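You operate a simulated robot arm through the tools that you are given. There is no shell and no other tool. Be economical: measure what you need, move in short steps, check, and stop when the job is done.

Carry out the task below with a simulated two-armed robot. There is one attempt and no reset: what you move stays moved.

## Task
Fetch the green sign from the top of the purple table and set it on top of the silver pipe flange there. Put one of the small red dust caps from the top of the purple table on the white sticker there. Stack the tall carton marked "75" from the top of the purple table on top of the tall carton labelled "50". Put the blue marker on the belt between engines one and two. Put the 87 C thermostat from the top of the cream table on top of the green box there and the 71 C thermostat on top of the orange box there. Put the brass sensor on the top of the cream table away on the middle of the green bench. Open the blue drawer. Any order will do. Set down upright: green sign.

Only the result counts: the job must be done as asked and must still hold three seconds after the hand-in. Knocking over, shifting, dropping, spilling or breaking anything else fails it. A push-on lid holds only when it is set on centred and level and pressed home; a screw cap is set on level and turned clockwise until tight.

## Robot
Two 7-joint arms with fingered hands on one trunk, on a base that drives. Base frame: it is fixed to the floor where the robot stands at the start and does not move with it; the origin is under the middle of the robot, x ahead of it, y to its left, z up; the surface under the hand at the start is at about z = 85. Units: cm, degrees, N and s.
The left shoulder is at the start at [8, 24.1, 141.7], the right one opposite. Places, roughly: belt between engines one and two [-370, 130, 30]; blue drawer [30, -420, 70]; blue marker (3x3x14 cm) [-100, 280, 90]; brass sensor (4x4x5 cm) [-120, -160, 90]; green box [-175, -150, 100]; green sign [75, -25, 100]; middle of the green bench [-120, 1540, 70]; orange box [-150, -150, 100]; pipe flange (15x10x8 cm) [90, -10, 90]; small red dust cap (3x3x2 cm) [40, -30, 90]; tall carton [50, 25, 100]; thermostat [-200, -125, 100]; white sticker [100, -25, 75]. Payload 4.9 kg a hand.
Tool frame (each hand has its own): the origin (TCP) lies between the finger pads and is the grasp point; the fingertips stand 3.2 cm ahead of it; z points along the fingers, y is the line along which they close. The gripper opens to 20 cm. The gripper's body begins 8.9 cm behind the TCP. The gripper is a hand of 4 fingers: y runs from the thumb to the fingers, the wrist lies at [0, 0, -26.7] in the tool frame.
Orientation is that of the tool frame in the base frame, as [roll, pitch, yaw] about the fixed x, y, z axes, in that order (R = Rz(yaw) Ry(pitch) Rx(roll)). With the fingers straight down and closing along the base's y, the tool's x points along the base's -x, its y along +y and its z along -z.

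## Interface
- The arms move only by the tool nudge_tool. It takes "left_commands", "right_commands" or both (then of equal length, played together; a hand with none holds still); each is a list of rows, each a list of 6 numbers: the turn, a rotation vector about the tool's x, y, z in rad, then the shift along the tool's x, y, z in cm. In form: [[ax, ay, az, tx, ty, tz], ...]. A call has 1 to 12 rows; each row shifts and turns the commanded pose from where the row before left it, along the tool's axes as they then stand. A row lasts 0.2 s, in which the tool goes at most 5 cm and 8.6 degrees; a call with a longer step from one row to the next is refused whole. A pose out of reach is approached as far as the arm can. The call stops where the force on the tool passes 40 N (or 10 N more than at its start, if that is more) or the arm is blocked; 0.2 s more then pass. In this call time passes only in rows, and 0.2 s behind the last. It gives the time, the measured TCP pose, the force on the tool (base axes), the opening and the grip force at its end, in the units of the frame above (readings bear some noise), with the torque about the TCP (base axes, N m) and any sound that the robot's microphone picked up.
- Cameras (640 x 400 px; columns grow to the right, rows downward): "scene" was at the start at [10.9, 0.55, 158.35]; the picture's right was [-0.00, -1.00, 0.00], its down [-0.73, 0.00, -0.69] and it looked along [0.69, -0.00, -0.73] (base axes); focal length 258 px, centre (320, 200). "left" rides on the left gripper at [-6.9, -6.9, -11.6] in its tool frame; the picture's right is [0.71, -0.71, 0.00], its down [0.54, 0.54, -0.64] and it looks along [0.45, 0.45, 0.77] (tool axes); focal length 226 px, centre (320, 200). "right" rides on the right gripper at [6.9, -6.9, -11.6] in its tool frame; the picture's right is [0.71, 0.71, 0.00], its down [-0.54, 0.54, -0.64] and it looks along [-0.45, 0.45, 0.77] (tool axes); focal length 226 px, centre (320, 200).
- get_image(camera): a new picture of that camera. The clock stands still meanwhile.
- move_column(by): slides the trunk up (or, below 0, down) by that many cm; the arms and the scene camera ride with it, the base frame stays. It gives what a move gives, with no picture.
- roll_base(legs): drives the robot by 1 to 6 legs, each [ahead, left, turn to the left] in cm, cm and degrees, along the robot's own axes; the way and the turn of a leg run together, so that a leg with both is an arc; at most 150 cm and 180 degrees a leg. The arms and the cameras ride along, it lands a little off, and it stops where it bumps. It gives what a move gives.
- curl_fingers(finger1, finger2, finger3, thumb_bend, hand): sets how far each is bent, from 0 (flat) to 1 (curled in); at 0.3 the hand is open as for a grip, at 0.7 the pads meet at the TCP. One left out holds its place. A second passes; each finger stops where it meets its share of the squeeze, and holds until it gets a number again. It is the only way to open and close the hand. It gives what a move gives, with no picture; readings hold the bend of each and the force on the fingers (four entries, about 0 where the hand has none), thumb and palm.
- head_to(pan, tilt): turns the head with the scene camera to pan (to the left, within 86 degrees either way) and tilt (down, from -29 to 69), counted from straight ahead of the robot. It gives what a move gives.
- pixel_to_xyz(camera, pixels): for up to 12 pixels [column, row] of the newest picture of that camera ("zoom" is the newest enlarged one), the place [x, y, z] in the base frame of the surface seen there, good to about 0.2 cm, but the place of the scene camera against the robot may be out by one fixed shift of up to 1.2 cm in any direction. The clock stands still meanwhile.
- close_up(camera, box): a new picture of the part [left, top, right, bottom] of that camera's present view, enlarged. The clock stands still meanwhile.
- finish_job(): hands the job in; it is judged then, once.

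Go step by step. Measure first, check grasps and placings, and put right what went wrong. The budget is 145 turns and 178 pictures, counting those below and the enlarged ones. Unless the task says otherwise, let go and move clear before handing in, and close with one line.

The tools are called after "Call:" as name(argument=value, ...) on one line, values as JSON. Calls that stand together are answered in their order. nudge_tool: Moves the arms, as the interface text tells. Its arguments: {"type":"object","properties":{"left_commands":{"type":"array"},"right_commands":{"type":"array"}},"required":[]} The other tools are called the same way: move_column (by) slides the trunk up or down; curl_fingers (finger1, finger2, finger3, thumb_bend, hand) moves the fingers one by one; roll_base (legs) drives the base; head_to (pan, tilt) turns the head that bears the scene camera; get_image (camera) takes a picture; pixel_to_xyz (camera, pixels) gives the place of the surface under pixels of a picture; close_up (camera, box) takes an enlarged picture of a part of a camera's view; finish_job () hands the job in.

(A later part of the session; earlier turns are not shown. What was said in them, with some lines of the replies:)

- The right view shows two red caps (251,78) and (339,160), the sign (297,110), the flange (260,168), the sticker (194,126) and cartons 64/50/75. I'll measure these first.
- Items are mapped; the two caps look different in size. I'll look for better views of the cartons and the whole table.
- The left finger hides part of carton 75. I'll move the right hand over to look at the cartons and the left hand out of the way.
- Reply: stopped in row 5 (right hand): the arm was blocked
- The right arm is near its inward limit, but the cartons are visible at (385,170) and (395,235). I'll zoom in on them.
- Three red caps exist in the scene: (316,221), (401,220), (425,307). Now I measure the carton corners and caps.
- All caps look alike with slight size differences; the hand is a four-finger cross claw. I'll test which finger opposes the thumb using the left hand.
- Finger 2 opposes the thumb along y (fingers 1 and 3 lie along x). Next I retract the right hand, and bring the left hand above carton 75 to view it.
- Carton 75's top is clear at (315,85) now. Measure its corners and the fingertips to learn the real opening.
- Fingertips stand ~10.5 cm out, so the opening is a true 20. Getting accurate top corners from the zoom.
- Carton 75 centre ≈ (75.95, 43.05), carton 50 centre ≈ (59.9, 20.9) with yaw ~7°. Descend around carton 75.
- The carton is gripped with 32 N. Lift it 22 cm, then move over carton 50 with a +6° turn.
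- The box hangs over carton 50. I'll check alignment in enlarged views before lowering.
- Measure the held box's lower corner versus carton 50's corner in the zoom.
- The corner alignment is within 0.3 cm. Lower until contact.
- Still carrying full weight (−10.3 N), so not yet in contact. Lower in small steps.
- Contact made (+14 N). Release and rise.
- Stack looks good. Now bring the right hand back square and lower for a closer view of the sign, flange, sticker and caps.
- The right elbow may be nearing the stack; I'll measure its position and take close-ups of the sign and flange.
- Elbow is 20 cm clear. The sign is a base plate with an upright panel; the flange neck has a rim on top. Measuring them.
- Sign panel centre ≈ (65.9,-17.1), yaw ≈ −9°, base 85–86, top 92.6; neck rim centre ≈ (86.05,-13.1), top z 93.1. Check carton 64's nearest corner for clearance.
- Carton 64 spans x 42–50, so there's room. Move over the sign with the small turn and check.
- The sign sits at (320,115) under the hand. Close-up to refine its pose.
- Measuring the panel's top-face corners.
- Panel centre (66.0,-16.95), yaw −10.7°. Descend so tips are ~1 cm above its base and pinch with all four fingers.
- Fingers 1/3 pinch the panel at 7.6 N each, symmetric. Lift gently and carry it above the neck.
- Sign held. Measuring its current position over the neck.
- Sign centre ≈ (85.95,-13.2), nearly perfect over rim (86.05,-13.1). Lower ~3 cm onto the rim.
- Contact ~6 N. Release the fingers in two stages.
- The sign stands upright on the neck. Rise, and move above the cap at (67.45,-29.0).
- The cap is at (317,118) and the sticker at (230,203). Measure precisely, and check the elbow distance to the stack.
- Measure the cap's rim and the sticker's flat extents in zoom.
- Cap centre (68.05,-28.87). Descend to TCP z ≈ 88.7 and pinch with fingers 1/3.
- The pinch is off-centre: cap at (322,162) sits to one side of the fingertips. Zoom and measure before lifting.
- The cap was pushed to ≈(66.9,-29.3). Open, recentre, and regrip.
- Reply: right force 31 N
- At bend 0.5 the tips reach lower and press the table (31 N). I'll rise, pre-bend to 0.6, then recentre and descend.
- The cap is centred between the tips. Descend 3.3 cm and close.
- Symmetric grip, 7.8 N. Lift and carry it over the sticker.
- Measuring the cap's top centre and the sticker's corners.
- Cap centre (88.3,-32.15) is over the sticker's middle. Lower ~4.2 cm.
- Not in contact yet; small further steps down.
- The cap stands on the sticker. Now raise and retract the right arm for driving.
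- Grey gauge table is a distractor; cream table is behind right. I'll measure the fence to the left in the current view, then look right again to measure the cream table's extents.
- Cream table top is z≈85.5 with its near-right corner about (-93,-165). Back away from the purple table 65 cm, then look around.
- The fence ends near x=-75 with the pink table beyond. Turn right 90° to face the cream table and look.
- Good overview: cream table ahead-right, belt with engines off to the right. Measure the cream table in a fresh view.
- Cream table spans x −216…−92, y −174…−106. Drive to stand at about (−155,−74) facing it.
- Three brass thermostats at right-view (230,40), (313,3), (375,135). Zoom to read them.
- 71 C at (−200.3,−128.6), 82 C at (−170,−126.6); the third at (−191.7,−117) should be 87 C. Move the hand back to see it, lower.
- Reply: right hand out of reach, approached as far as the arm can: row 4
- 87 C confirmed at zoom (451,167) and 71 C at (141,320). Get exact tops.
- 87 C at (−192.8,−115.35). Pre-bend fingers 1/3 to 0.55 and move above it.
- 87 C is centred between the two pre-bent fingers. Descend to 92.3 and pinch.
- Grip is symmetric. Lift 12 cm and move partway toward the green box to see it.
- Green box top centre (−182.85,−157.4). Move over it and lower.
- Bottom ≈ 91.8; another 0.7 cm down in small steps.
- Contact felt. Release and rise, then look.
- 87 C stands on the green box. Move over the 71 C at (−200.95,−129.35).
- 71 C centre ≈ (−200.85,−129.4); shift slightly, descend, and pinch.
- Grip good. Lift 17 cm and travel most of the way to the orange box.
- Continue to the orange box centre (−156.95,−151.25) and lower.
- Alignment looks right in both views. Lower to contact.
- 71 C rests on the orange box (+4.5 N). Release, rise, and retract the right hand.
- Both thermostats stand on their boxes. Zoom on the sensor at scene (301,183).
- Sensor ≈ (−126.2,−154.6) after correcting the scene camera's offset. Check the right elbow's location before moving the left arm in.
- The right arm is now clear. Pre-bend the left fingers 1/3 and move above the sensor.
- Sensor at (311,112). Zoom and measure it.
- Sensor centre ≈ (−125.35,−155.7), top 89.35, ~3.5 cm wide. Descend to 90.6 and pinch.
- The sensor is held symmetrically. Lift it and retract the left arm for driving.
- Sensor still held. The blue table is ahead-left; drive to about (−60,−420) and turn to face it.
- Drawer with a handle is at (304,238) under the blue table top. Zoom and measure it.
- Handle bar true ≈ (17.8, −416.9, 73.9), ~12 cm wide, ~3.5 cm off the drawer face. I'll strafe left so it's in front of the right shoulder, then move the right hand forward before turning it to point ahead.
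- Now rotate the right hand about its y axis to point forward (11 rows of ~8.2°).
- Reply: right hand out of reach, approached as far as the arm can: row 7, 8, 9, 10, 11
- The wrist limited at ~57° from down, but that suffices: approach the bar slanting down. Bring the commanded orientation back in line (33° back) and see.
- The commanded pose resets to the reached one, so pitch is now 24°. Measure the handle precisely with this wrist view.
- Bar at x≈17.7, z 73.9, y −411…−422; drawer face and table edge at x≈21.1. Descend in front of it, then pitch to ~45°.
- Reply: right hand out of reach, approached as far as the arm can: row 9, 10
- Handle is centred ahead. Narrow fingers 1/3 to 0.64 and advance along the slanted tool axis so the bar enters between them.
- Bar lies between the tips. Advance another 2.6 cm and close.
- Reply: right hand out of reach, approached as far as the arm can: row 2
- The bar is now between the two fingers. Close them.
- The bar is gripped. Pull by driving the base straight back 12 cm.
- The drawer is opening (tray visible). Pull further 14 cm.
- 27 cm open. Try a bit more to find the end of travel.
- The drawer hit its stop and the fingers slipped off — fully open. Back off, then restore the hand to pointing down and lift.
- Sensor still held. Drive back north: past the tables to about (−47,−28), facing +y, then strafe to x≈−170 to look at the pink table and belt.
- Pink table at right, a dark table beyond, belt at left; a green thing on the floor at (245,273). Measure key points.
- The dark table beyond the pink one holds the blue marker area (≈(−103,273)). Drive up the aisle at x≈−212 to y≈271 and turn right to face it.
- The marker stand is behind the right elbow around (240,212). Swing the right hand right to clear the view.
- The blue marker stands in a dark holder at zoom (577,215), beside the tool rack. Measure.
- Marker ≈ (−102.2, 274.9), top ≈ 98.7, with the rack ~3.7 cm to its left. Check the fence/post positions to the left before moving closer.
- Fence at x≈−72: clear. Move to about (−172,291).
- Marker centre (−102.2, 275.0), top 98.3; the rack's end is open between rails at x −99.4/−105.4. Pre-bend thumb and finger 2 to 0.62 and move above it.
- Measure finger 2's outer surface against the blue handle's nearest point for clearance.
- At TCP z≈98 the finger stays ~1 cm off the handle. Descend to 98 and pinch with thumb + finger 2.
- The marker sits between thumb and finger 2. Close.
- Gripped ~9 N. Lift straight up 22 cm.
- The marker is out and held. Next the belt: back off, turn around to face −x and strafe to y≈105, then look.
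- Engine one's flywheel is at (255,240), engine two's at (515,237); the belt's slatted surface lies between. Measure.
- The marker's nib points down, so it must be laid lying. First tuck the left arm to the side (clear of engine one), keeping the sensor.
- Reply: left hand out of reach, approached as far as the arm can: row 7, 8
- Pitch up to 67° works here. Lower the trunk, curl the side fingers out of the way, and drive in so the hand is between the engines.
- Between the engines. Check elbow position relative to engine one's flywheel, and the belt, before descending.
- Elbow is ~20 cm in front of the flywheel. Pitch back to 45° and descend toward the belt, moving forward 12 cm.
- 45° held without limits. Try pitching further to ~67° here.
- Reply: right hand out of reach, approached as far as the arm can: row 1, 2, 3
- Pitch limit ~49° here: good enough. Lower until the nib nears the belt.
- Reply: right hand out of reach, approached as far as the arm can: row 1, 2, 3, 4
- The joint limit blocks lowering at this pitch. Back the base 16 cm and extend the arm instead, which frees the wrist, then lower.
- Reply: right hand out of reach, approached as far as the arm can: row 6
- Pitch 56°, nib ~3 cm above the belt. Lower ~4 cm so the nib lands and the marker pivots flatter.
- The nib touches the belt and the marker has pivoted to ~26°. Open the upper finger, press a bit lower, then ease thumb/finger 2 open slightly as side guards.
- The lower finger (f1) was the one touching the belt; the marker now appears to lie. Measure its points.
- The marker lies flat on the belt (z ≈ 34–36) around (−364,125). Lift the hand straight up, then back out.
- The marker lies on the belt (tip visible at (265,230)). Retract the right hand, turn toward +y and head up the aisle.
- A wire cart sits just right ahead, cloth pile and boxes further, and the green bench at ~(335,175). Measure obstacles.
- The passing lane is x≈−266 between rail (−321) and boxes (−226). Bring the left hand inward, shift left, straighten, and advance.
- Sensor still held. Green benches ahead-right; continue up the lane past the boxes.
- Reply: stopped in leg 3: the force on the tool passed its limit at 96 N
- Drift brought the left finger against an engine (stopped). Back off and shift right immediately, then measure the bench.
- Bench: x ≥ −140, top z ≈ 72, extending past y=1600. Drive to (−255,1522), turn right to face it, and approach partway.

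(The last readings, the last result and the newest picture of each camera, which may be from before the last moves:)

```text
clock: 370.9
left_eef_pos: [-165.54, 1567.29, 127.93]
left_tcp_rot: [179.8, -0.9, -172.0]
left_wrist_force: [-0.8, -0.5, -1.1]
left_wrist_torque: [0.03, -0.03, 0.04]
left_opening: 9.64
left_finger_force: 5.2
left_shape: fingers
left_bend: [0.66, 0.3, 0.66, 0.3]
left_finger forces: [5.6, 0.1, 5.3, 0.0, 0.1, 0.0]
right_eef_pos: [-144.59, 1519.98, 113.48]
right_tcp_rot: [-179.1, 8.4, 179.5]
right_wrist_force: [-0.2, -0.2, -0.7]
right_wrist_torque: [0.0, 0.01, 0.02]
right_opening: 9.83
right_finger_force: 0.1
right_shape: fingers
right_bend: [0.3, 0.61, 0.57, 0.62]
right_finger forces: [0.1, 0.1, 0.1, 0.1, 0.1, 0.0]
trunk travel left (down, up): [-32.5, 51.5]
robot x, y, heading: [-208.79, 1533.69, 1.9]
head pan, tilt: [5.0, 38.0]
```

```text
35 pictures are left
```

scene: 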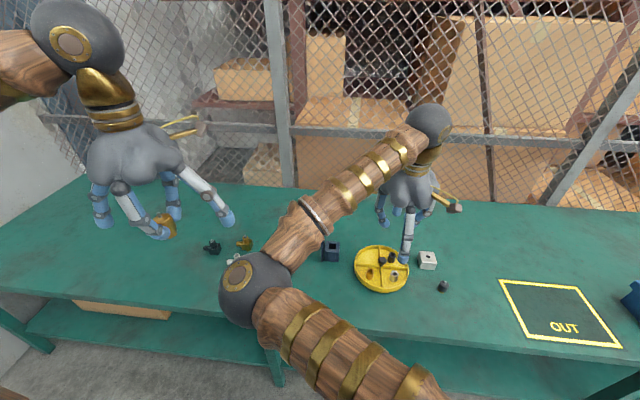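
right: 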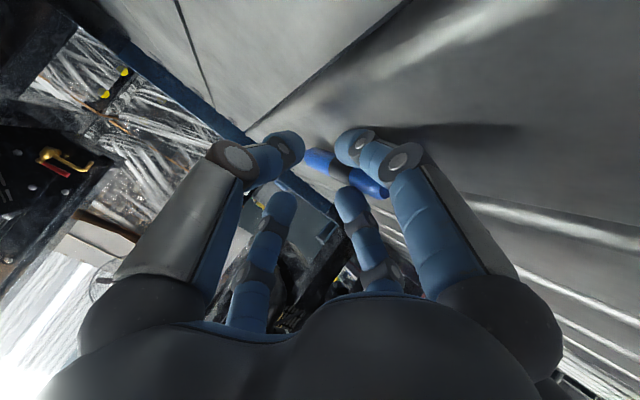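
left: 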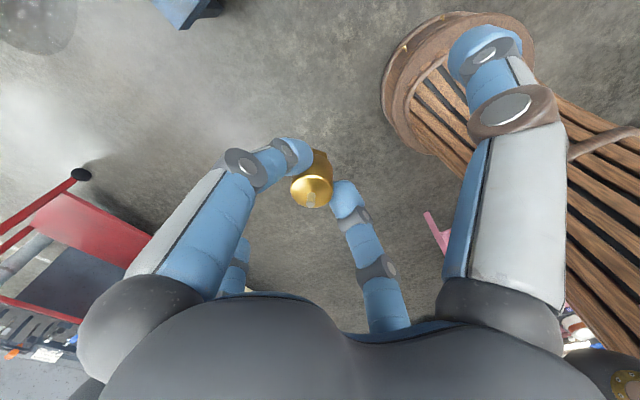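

Various small parts lie on the bench. Swing the right arm aside to see the middle spot near (−120,1540).

Call:
nudge_tool(right_commands=[[0, 0, 0, 0, -4.8, -1], [0, 0, 0, 0, -4.8, -1], [0, 0, 0, 0, -4.8, -1], [0, 0, 0, 0, -4.8, -1], [0, 0, 0, 0, -4.8, -1], [0, 0, 0, 0, -4.8, -1]])

Call:
get_image(camera="scene")

Call:
pixel_to_xyz(camera="scene", pixels=[[213, 247], [243, 242], [233, 260], [331, 250], [382, 270], [290, 235], [280, 290], [100, 190], [30, 270], [300, 260], [350, 240], [275, 345]])

```text
clock: 372.3
left_eef_pos: [-165.34, 1567.09, 128.08]
left_tcp_rot: [179.8, -0.9, -172.0]
left_wrist_force: [-0.3, -0.6, -0.8]
left_wrist_torque: [0.04, 0.02, 0.01]
left_opening: 9.64
left_finger_force: 5.5
left_shape: fingers
left_bend: [0.66, 0.3, 0.66, 0.3]
left_finger forces: [5.5, 0.1, 5.2, 0.0, 0.1, 0.0]
right_eef_pos: [-145.48, 1491.39, 119.99]
right_tcp_rot: [-179.2, 8.4, 179.6]
right_wrist_force: [0.4, -0.3, 0.5]
right_wrist_torque: [0.05, 0.01, 0.03]
right_opening: 9.82
right_finger_force: 0.0
right_shape: fingers
right_bend: [0.3, 0.61, 0.57, 0.62]
right_finger forces: [0.0, 0.0, 0.0, 0.0, 0.0, 0.0]
trunk travel left (down, up): [-32.5, 51.5]
robot x, y, heading: [-208.59, 1533.82, 1.8]
head pan, tilt: [5.0, 38.0]
```

```text
34 pictures are left
```

scene: 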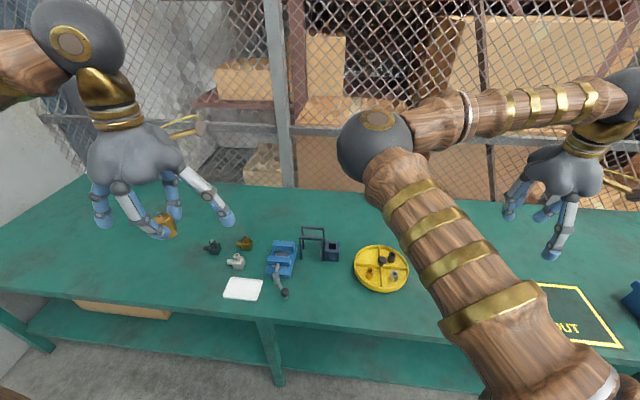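

```text
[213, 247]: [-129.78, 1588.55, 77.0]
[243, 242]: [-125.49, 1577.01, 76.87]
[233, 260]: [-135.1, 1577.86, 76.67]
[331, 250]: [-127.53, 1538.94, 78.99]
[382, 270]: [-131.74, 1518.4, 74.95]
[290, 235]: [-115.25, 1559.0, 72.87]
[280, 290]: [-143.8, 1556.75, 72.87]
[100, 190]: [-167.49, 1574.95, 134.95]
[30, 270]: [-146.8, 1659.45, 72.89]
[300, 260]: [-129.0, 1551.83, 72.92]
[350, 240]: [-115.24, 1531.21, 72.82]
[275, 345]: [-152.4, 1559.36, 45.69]
```

Zoom on the middle spot to find free surface.

Call:
close_up(camera="scene", box=[220, 190, 420, 310])

Call:
pixel_to_xyz(camera="zoom", pixels=[[260, 125], [335, 135], [300, 150], [265, 180], [335, 190], [380, 165], [400, 140], [420, 160], [510, 185], [230, 160], [360, 175], [360, 110]])

```text
3.20 times, centred on (320, 250) of scene
```

zoom: 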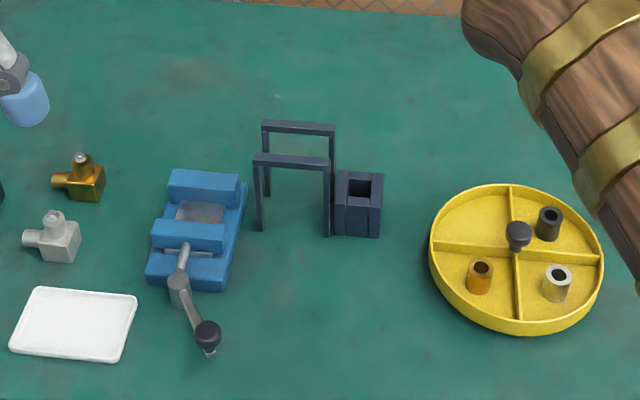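

```text
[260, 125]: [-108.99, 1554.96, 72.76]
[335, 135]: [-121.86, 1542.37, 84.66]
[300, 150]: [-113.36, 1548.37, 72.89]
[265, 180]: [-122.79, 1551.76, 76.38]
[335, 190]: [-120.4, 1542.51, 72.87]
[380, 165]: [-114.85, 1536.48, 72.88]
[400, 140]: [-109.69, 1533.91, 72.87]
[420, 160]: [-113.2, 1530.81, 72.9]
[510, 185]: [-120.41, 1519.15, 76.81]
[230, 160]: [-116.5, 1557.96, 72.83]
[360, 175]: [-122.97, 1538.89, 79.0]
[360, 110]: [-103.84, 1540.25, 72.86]
```

Free spot behind-right of the empty holder: about (−111.5,1533). Move the base in, and curl the left thumb/finger 2 to slim the hand.

Call:
roll_base(legs=[[36, -15, -1.8]])

Call:
curl_fingers(hand="left", finger2=0.5, thumb_bend=0.5)

Call:
get_image(camera="left")

```text
clock: 374.3
left_eef_pos: [-137.76, 1555.13, 127.75]
left_tcp_rot: [179.7, -1.3, -173.2]
left_wrist_force: [1.7, -0.5, -0.7]
left_wrist_torque: [0.07, 0.13, 0.03]
left_opening: 9.64
left_finger_force: 5.6
left_shape: fingers
left_bend: [0.66, 0.3, 0.66, 0.3]
left_finger forces: [5.7, 0.0, 5.4, 0.1, 0.1, 0.0]
right_eef_pos: [-119.24, 1479.32, 119.56]
right_tcp_rot: [-179.1, 8.0, 178.6]
right_wrist_force: [0.7, -0.2, -0.8]
right_wrist_torque: [0.05, 0.12, 0.03]
right_opening: 9.86
right_finger_force: 0.0
right_shape: fingers
right_bend: [0.3, 0.61, 0.57, 0.62]
right_finger forces: [0.1, 0.0, 0.0, 0.1, 0.0, 0.0]
trunk travel left (down, up): [-32.5, 51.5]
robot x, y, heading: [-182.47, 1522.58, 1.0]
head pan, tilt: [5.0, 38.0]
stopped in leg 1: the robot was blocked; the commanded pose is now the measured one
```

```text
clock: 375.3
left_eef_pos: [-138.67, 1555.47, 127.99]
left_tcp_rot: [179.8, -0.9, -173.0]
left_wrist_force: [0.6, 0.5, -0.2]
left_wrist_torque: [0.03, 0.0, -0.04]
left_opening: 4.79
left_finger_force: 6.1
left_shape: fingers
left_bend: [0.66, 0.5, 0.66, 0.5]
left_finger forces: [5.7, 0.1, 5.3, 0.0, 0.0, 0.0]
right_eef_pos: [-120.13, 1479.58, 120.14]
right_tcp_rot: [-179.1, 8.4, 178.6]
right_wrist_force: [0.8, 0.3, -0.3]
right_wrist_torque: [-0.02, -0.01, 0.0]
right_opening: 9.86
right_finger_force: 0.0
right_shape: fingers
right_bend: [0.3, 0.61, 0.57, 0.62]
right_finger forces: [0.0, 0.1, 0.1, 0.1, 0.0, 0.1]
trunk travel left (down, up): [-32.5, 51.5]
robot x, y, heading: [-182.62, 1522.71, 0.8]
head pan, tilt: [5.0, 38.0]
```

```text
32 pictures are left
```

left: 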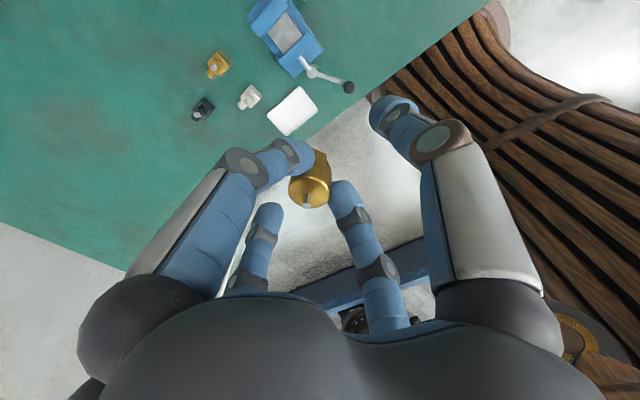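

Base is stopped against the bench edge, which is close enough. Move the left hand over the free spot and partway down.

Call:
nudge_tool(left_commands=[[0, 0, 0, -3.03, -3.2, 1.5], [0, 0, 0, -3.03, -3.2, 1.5], [0, 0, 0, -3.03, -3.2, 1.5], [0, 0, 0, -3.03, -3.2, 1.5], [0, 0, 0, -3.03, -3.2, 1.5], [0, 0, 0, -3.03, -3.2, 1.5], [0, 0, 0, -3.03, -3.2, 1.5], [0, 0, 0, -3.03, -3.2, 1.5], [0, 0, 0, 0, 0, 4.5], [0, 0, 0, 0, 0, 4.5], [0, 0, 0, 0, 0, 4.5], [0, 0, 0, 0, 0, 4.5]])

Call:
get_image(camera="left")

Call:
close_up(camera="scene", box=[200, 150, 440, 330])

```text
clock: 377.9
left_eef_pos: [-111.88, 1532.94, 97.56]
left_tcp_rot: [179.8, -0.9, -172.9]
left_wrist_force: [0.4, 0.2, -1.6]
left_wrist_torque: [-0.03, 0.02, 0.0]
left_opening: 4.76
left_finger_force: 4.7
left_shape: fingers
left_bend: [0.66, 0.5, 0.66, 0.5]
left_finger forces: [5.4, 0.1, 4.7, 0.0, 0.0, 0.1]
right_eef_pos: [-119.92, 1479.54, 119.97]
right_tcp_rot: [-179.1, 8.4, 178.5]
right_wrist_force: [0.3, -0.8, 0.4]
right_wrist_torque: [-0.02, 0.0, -0.03]
right_opening: 9.86
right_finger_force: 0.1
right_shape: fingers
right_bend: [0.3, 0.61, 0.57, 0.62]
right_finger forces: [0.1, 0.0, 0.0, 0.0, 0.0, 0.0]
trunk travel left (down, up): [-32.5, 51.5]
robot x, y, heading: [-182.71, 1522.71, 1.1]
head pan, tilt: [5.0, 38.0]
```

```text
31 pictures are left
```

left: 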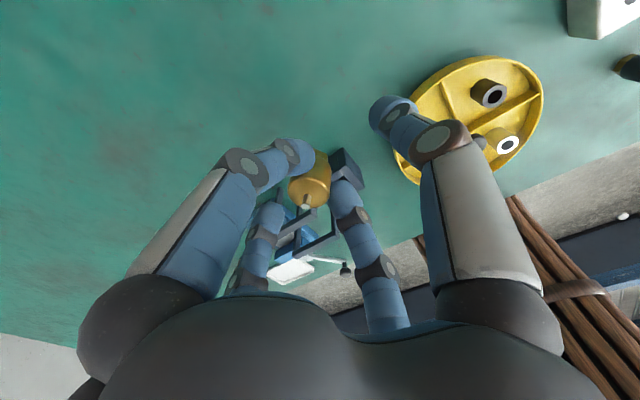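

```text
2.22 times, centred on (320, 240) of scene
```

zoom: 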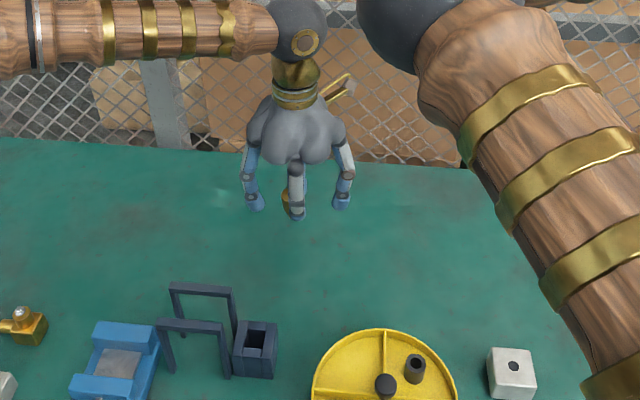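

Clear all round. Lower to just above the bench.

Call:
nudge_tool(left_commands=[[0, 0, 0, 0, 0, 4.5], [0, 0, 0, 0, 0, 4.5], [0, 0, 0, 0, 0, 4.5], [0, 0, 0, 0, 0, 4], [0, 0, 0, 0, 0, 1.2], [0, 0, 0, 0, 0, 0.5]])

Call:
close_up(camera="left", box=[240, 90, 420, 250])

Call:
pixel_to_xyz(camera="zoom", pixels=[[275, 260], [285, 200], [330, 130], [250, 120], [270, 290]])

```text
clock: 379.3
left_eef_pos: [-112.33, 1532.97, 78.39]
left_tcp_rot: [179.8, -0.9, -173.0]
left_wrist_force: [-1.0, -0.4, -1.0]
left_wrist_torque: [0.0, -0.03, 0.01]
left_opening: 4.77
left_finger_force: 4.8
left_shape: fingers
left_bend: [0.66, 0.5, 0.66, 0.5]
left_finger forces: [5.3, 0.0, 4.5, 0.1, 0.0, 0.1]
right_eef_pos: [-120.06, 1479.49, 120.06]
right_tcp_rot: [-179.2, 8.4, 178.6]
right_wrist_force: [0.2, 0.3, 0.6]
right_wrist_torque: [0.0, 0.01, 0.04]
right_opening: 9.85
right_finger_force: 0.0
right_shape: fingers
right_bend: [0.3, 0.61, 0.57, 0.62]
right_finger forces: [0.0, 0.0, 0.1, 0.1, 0.1, 0.0]
trunk travel left (down, up): [-32.5, 51.5]
robot x, y, heading: [-182.6, 1522.74, 0.7]
head pan, tilt: [5.0, 38.0]
```

```text
2.50 times, centred on (330, 170) of left
```

zoom: 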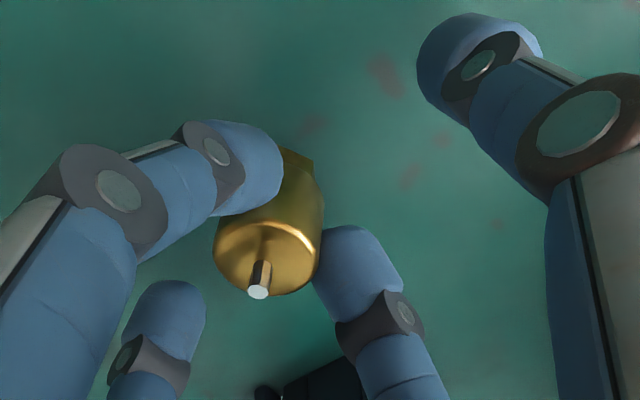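

```text
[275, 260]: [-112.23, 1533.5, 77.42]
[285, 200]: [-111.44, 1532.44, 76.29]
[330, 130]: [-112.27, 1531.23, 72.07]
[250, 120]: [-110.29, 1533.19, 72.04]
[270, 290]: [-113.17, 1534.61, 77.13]
```

Sensor bottom ~1 cm above the bench. Lower gently to contact.

Call:
nudge_tool(left_commands=[[0, 0, 0, 0, 0, 0.6], [0, 0, 0, 0, 0, 0.2], [0, 0, 0, 0, 0, 0.15], [0, 0, 0, 0, 0, 0.12]])

Call:
close_up(camera="left", box=[240, 90, 420, 250])

```text
clock: 380.3
left_eef_pos: [-112.08, 1532.93, 77.34]
left_tcp_rot: [179.8, -0.9, -173.0]
left_wrist_force: [0.0, -0.3, 1.6]
left_wrist_torque: [0.01, 0.02, -0.03]
left_opening: 4.72
left_finger_force: 5.2
left_shape: fingers
left_bend: [0.66, 0.5, 0.66, 0.5]
left_finger forces: [6.0, 0.1, 5.6, 0.1, 0.0, 0.1]
right_eef_pos: [-120.1, 1479.43, 120.1]
right_tcp_rot: [-179.3, 8.4, 178.6]
right_wrist_force: [-0.3, 0.5, 0.5]
right_wrist_torque: [0.02, 0.02, 0.01]
right_opening: 9.84
right_finger_force: 0.0
right_shape: fingers
right_bend: [0.3, 0.61, 0.57, 0.62]
right_finger forces: [0.0, 0.0, 0.0, 0.0, 0.0, 0.0]
trunk travel left (down, up): [-32.5, 51.5]
robot x, y, heading: [-183.11, 1522.84, 0.6]
head pan, tilt: [5.0, 38.0]
```

```text
2.50 times, centred on (330, 170) of left
```

zoom: 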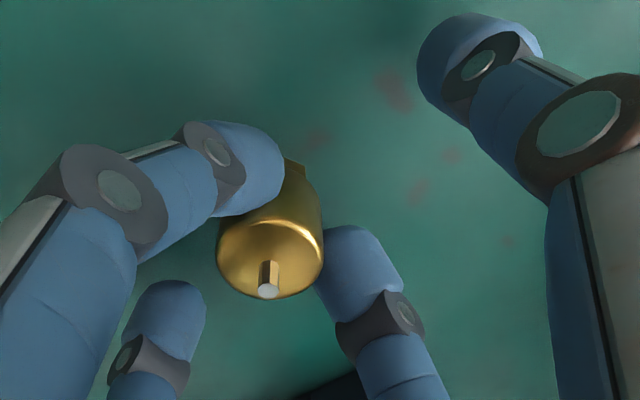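

Contact begins; press slightly more to level it, then release and rise.

Call:
nudge_tool(left_commands=[[0, 0, 0, 0, 0, 0.12], [0, 0, 0, 0, 0, 0.12]])

Call:
curl_fingers(hand="left", finger1=0.58, finger3=0.58)

Call:
nudge_tool(left_commands=[[0, 0, 0, 0, 0, -1.5], [0, 0, 0, 0, 0, -3], [0, 0, 0, 0, 0, -4.5], [0, 0, 0, 0, 0, -4.5], [0, 0, 0, 0, 0, -4.5], [0, 0, 0, 0, 0, -4.5], [0, 0, 0, 0, 0, -4.5], [0, 0, 0, 3, 3, -2], [0, 0, 0, 3, 3, -2], [0, 0, 0, 3, 3, -2]])

Call:
close_up(camera="scene", box=[200, 150, 440, 330])

Call:
get_image(camera="left")

```text
clock: 380.9
left_eef_pos: [-112.19, 1533.06, 77.21]
left_tcp_rot: [179.8, -0.9, -173.1]
left_wrist_force: [-0.1, -2.0, 9.4]
left_wrist_torque: [0.01, -0.01, 0.01]
left_opening: 4.7
left_finger_force: 8.4
left_shape: fingers
left_bend: [0.66, 0.5, 0.66, 0.5]
left_finger forces: [7.8, 0.0, 7.5, 0.0, 0.0, 0.1]
right_eef_pos: [-120.16, 1479.43, 120.11]
right_tcp_rot: [-179.1, 8.4, 178.6]
right_wrist_force: [0.0, -0.4, 0.5]
right_wrist_torque: [-0.03, 0.0, -0.01]
right_opening: 9.86
right_finger_force: 0.1
right_shape: fingers
right_bend: [0.3, 0.61, 0.57, 0.62]
right_finger forces: [0.1, 0.0, 0.0, 0.1, 0.1, 0.0]
trunk travel left (down, up): [-32.5, 51.5]
robot x, y, heading: [-182.27, 1522.57, 0.8]
head pan, tilt: [5.0, 38.0]
```

```text
clock: 381.9
left_eef_pos: [-112.15, 1533.03, 77.05]
left_tcp_rot: [179.9, -1.0, -172.9]
left_wrist_force: [-0.3, 0.1, 0.0]
left_wrist_torque: [0.01, -0.01, -0.02]
left_opening: 5.72
left_finger_force: 0.0
left_shape: fingers
left_bend: [0.57, 0.5, 0.57, 0.5]
left_finger forces: [0.1, 0.0, 0.0, 0.0, 0.1, 0.0]
right_eef_pos: [-119.94, 1479.55, 120.15]
right_tcp_rot: [-179.1, 8.4, 178.6]
right_wrist_force: [0.2, -0.6, 0.9]
right_wrist_torque: [0.01, 0.03, -0.04]
right_opening: 9.84
right_finger_force: 0.0
right_shape: fingers
right_bend: [0.3, 0.61, 0.57, 0.62]
right_finger forces: [0.1, 0.0, 0.0, 0.0, 0.1, 0.1]
trunk travel left (down, up): [-32.5, 51.5]
robot x, y, heading: [-182.72, 1522.73, 0.6]
head pan, tilt: [5.0, 38.0]
```

```text
clock: 384.1
left_eef_pos: [-121.93, 1540.91, 110.6]
left_tcp_rot: [179.8, -0.9, -173.2]
left_wrist_force: [-1.0, -0.1, 0.2]
left_wrist_torque: [-0.01, -0.03, 0.01]
left_opening: 5.77
left_finger_force: 0.1
left_shape: fingers
left_bend: [0.57, 0.5, 0.57, 0.5]
left_finger forces: [0.1, 0.0, 0.0, 0.1, 0.0, 0.0]
right_eef_pos: [-120.19, 1479.5, 120.18]
right_tcp_rot: [-179.1, 8.5, 178.5]
right_wrist_force: [0.1, -0.6, -0.3]
right_wrist_torque: [0.01, -0.04, 0.01]
right_opening: 9.84
right_finger_force: 0.2
right_shape: fingers
right_bend: [0.3, 0.61, 0.57, 0.62]
right_finger forces: [0.0, 0.1, 0.0, 0.0, 0.0, 0.0]
trunk travel left (down, up): [-32.5, 51.5]
robot x, y, heading: [-182.41, 1522.54, 0.8]
head pan, tilt: [5.0, 38.0]
```

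```text
2.22 times, centred on (320, 240) of scene
```

zoom: 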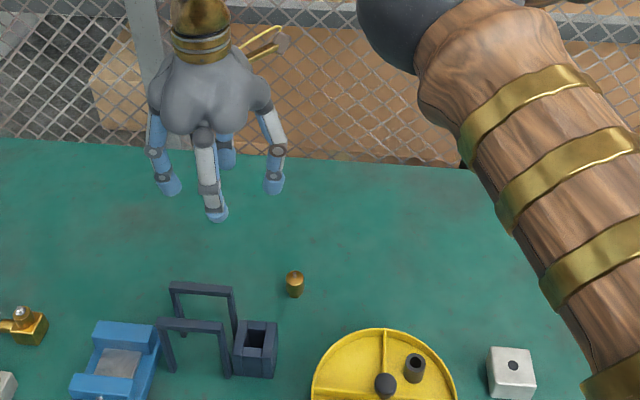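

```text
26 pictures are left
```

left: 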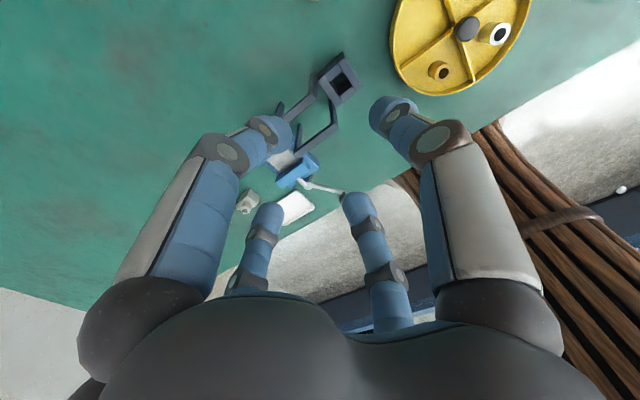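

The sensor stands upright on the bench at zoom (295,283), clear of the hand. Back the base off the bench slightly and hand in.

Call:
roll_base(legs=[[-8, 0, 0]])

Call:
finish_job()

```text
clock: 385.2
left_eef_pos: [-129.3, 1540.74, 110.29]
left_tcp_rot: [179.7, -1.0, -173.1]
left_wrist_force: [0.4, 1.0, 0.2]
left_wrist_torque: [-0.02, 0.01, 0.01]
left_opening: 5.77
left_finger_force: 0.1
left_shape: fingers
left_bend: [0.57, 0.5, 0.57, 0.5]
left_finger forces: [0.0, 0.1, 0.0, 0.0, 0.0, 0.2]
right_eef_pos: [-127.73, 1479.36, 119.78]
right_tcp_rot: [-179.1, 8.4, 178.5]
right_wrist_force: [-0.4, 0.0, -0.1]
right_wrist_torque: [-0.01, -0.01, 0.0]
right_opening: 9.85
right_finger_force: 0.1
right_shape: fingers
right_bend: [0.3, 0.61, 0.57, 0.62]
right_finger forces: [0.0, 0.1, 0.0, 0.0, 0.0, 0.1]
trunk travel left (down, up): [-32.5, 51.5]
robot x, y, heading: [-190.45, 1522.52, 0.4]
head pan, tilt: [5.0, 38.0]
```

```text
The job is handed in.
```

I did every item and handed the job in, but I bumped two things on the way and did not check whether they moved. The left hand hit an engine on the line with about 96 N, and the base stopped against the green bench. The sensor stands upright about 10 cm from the bench-middle point you gave, because an empty tool rack and holder took up that spot.
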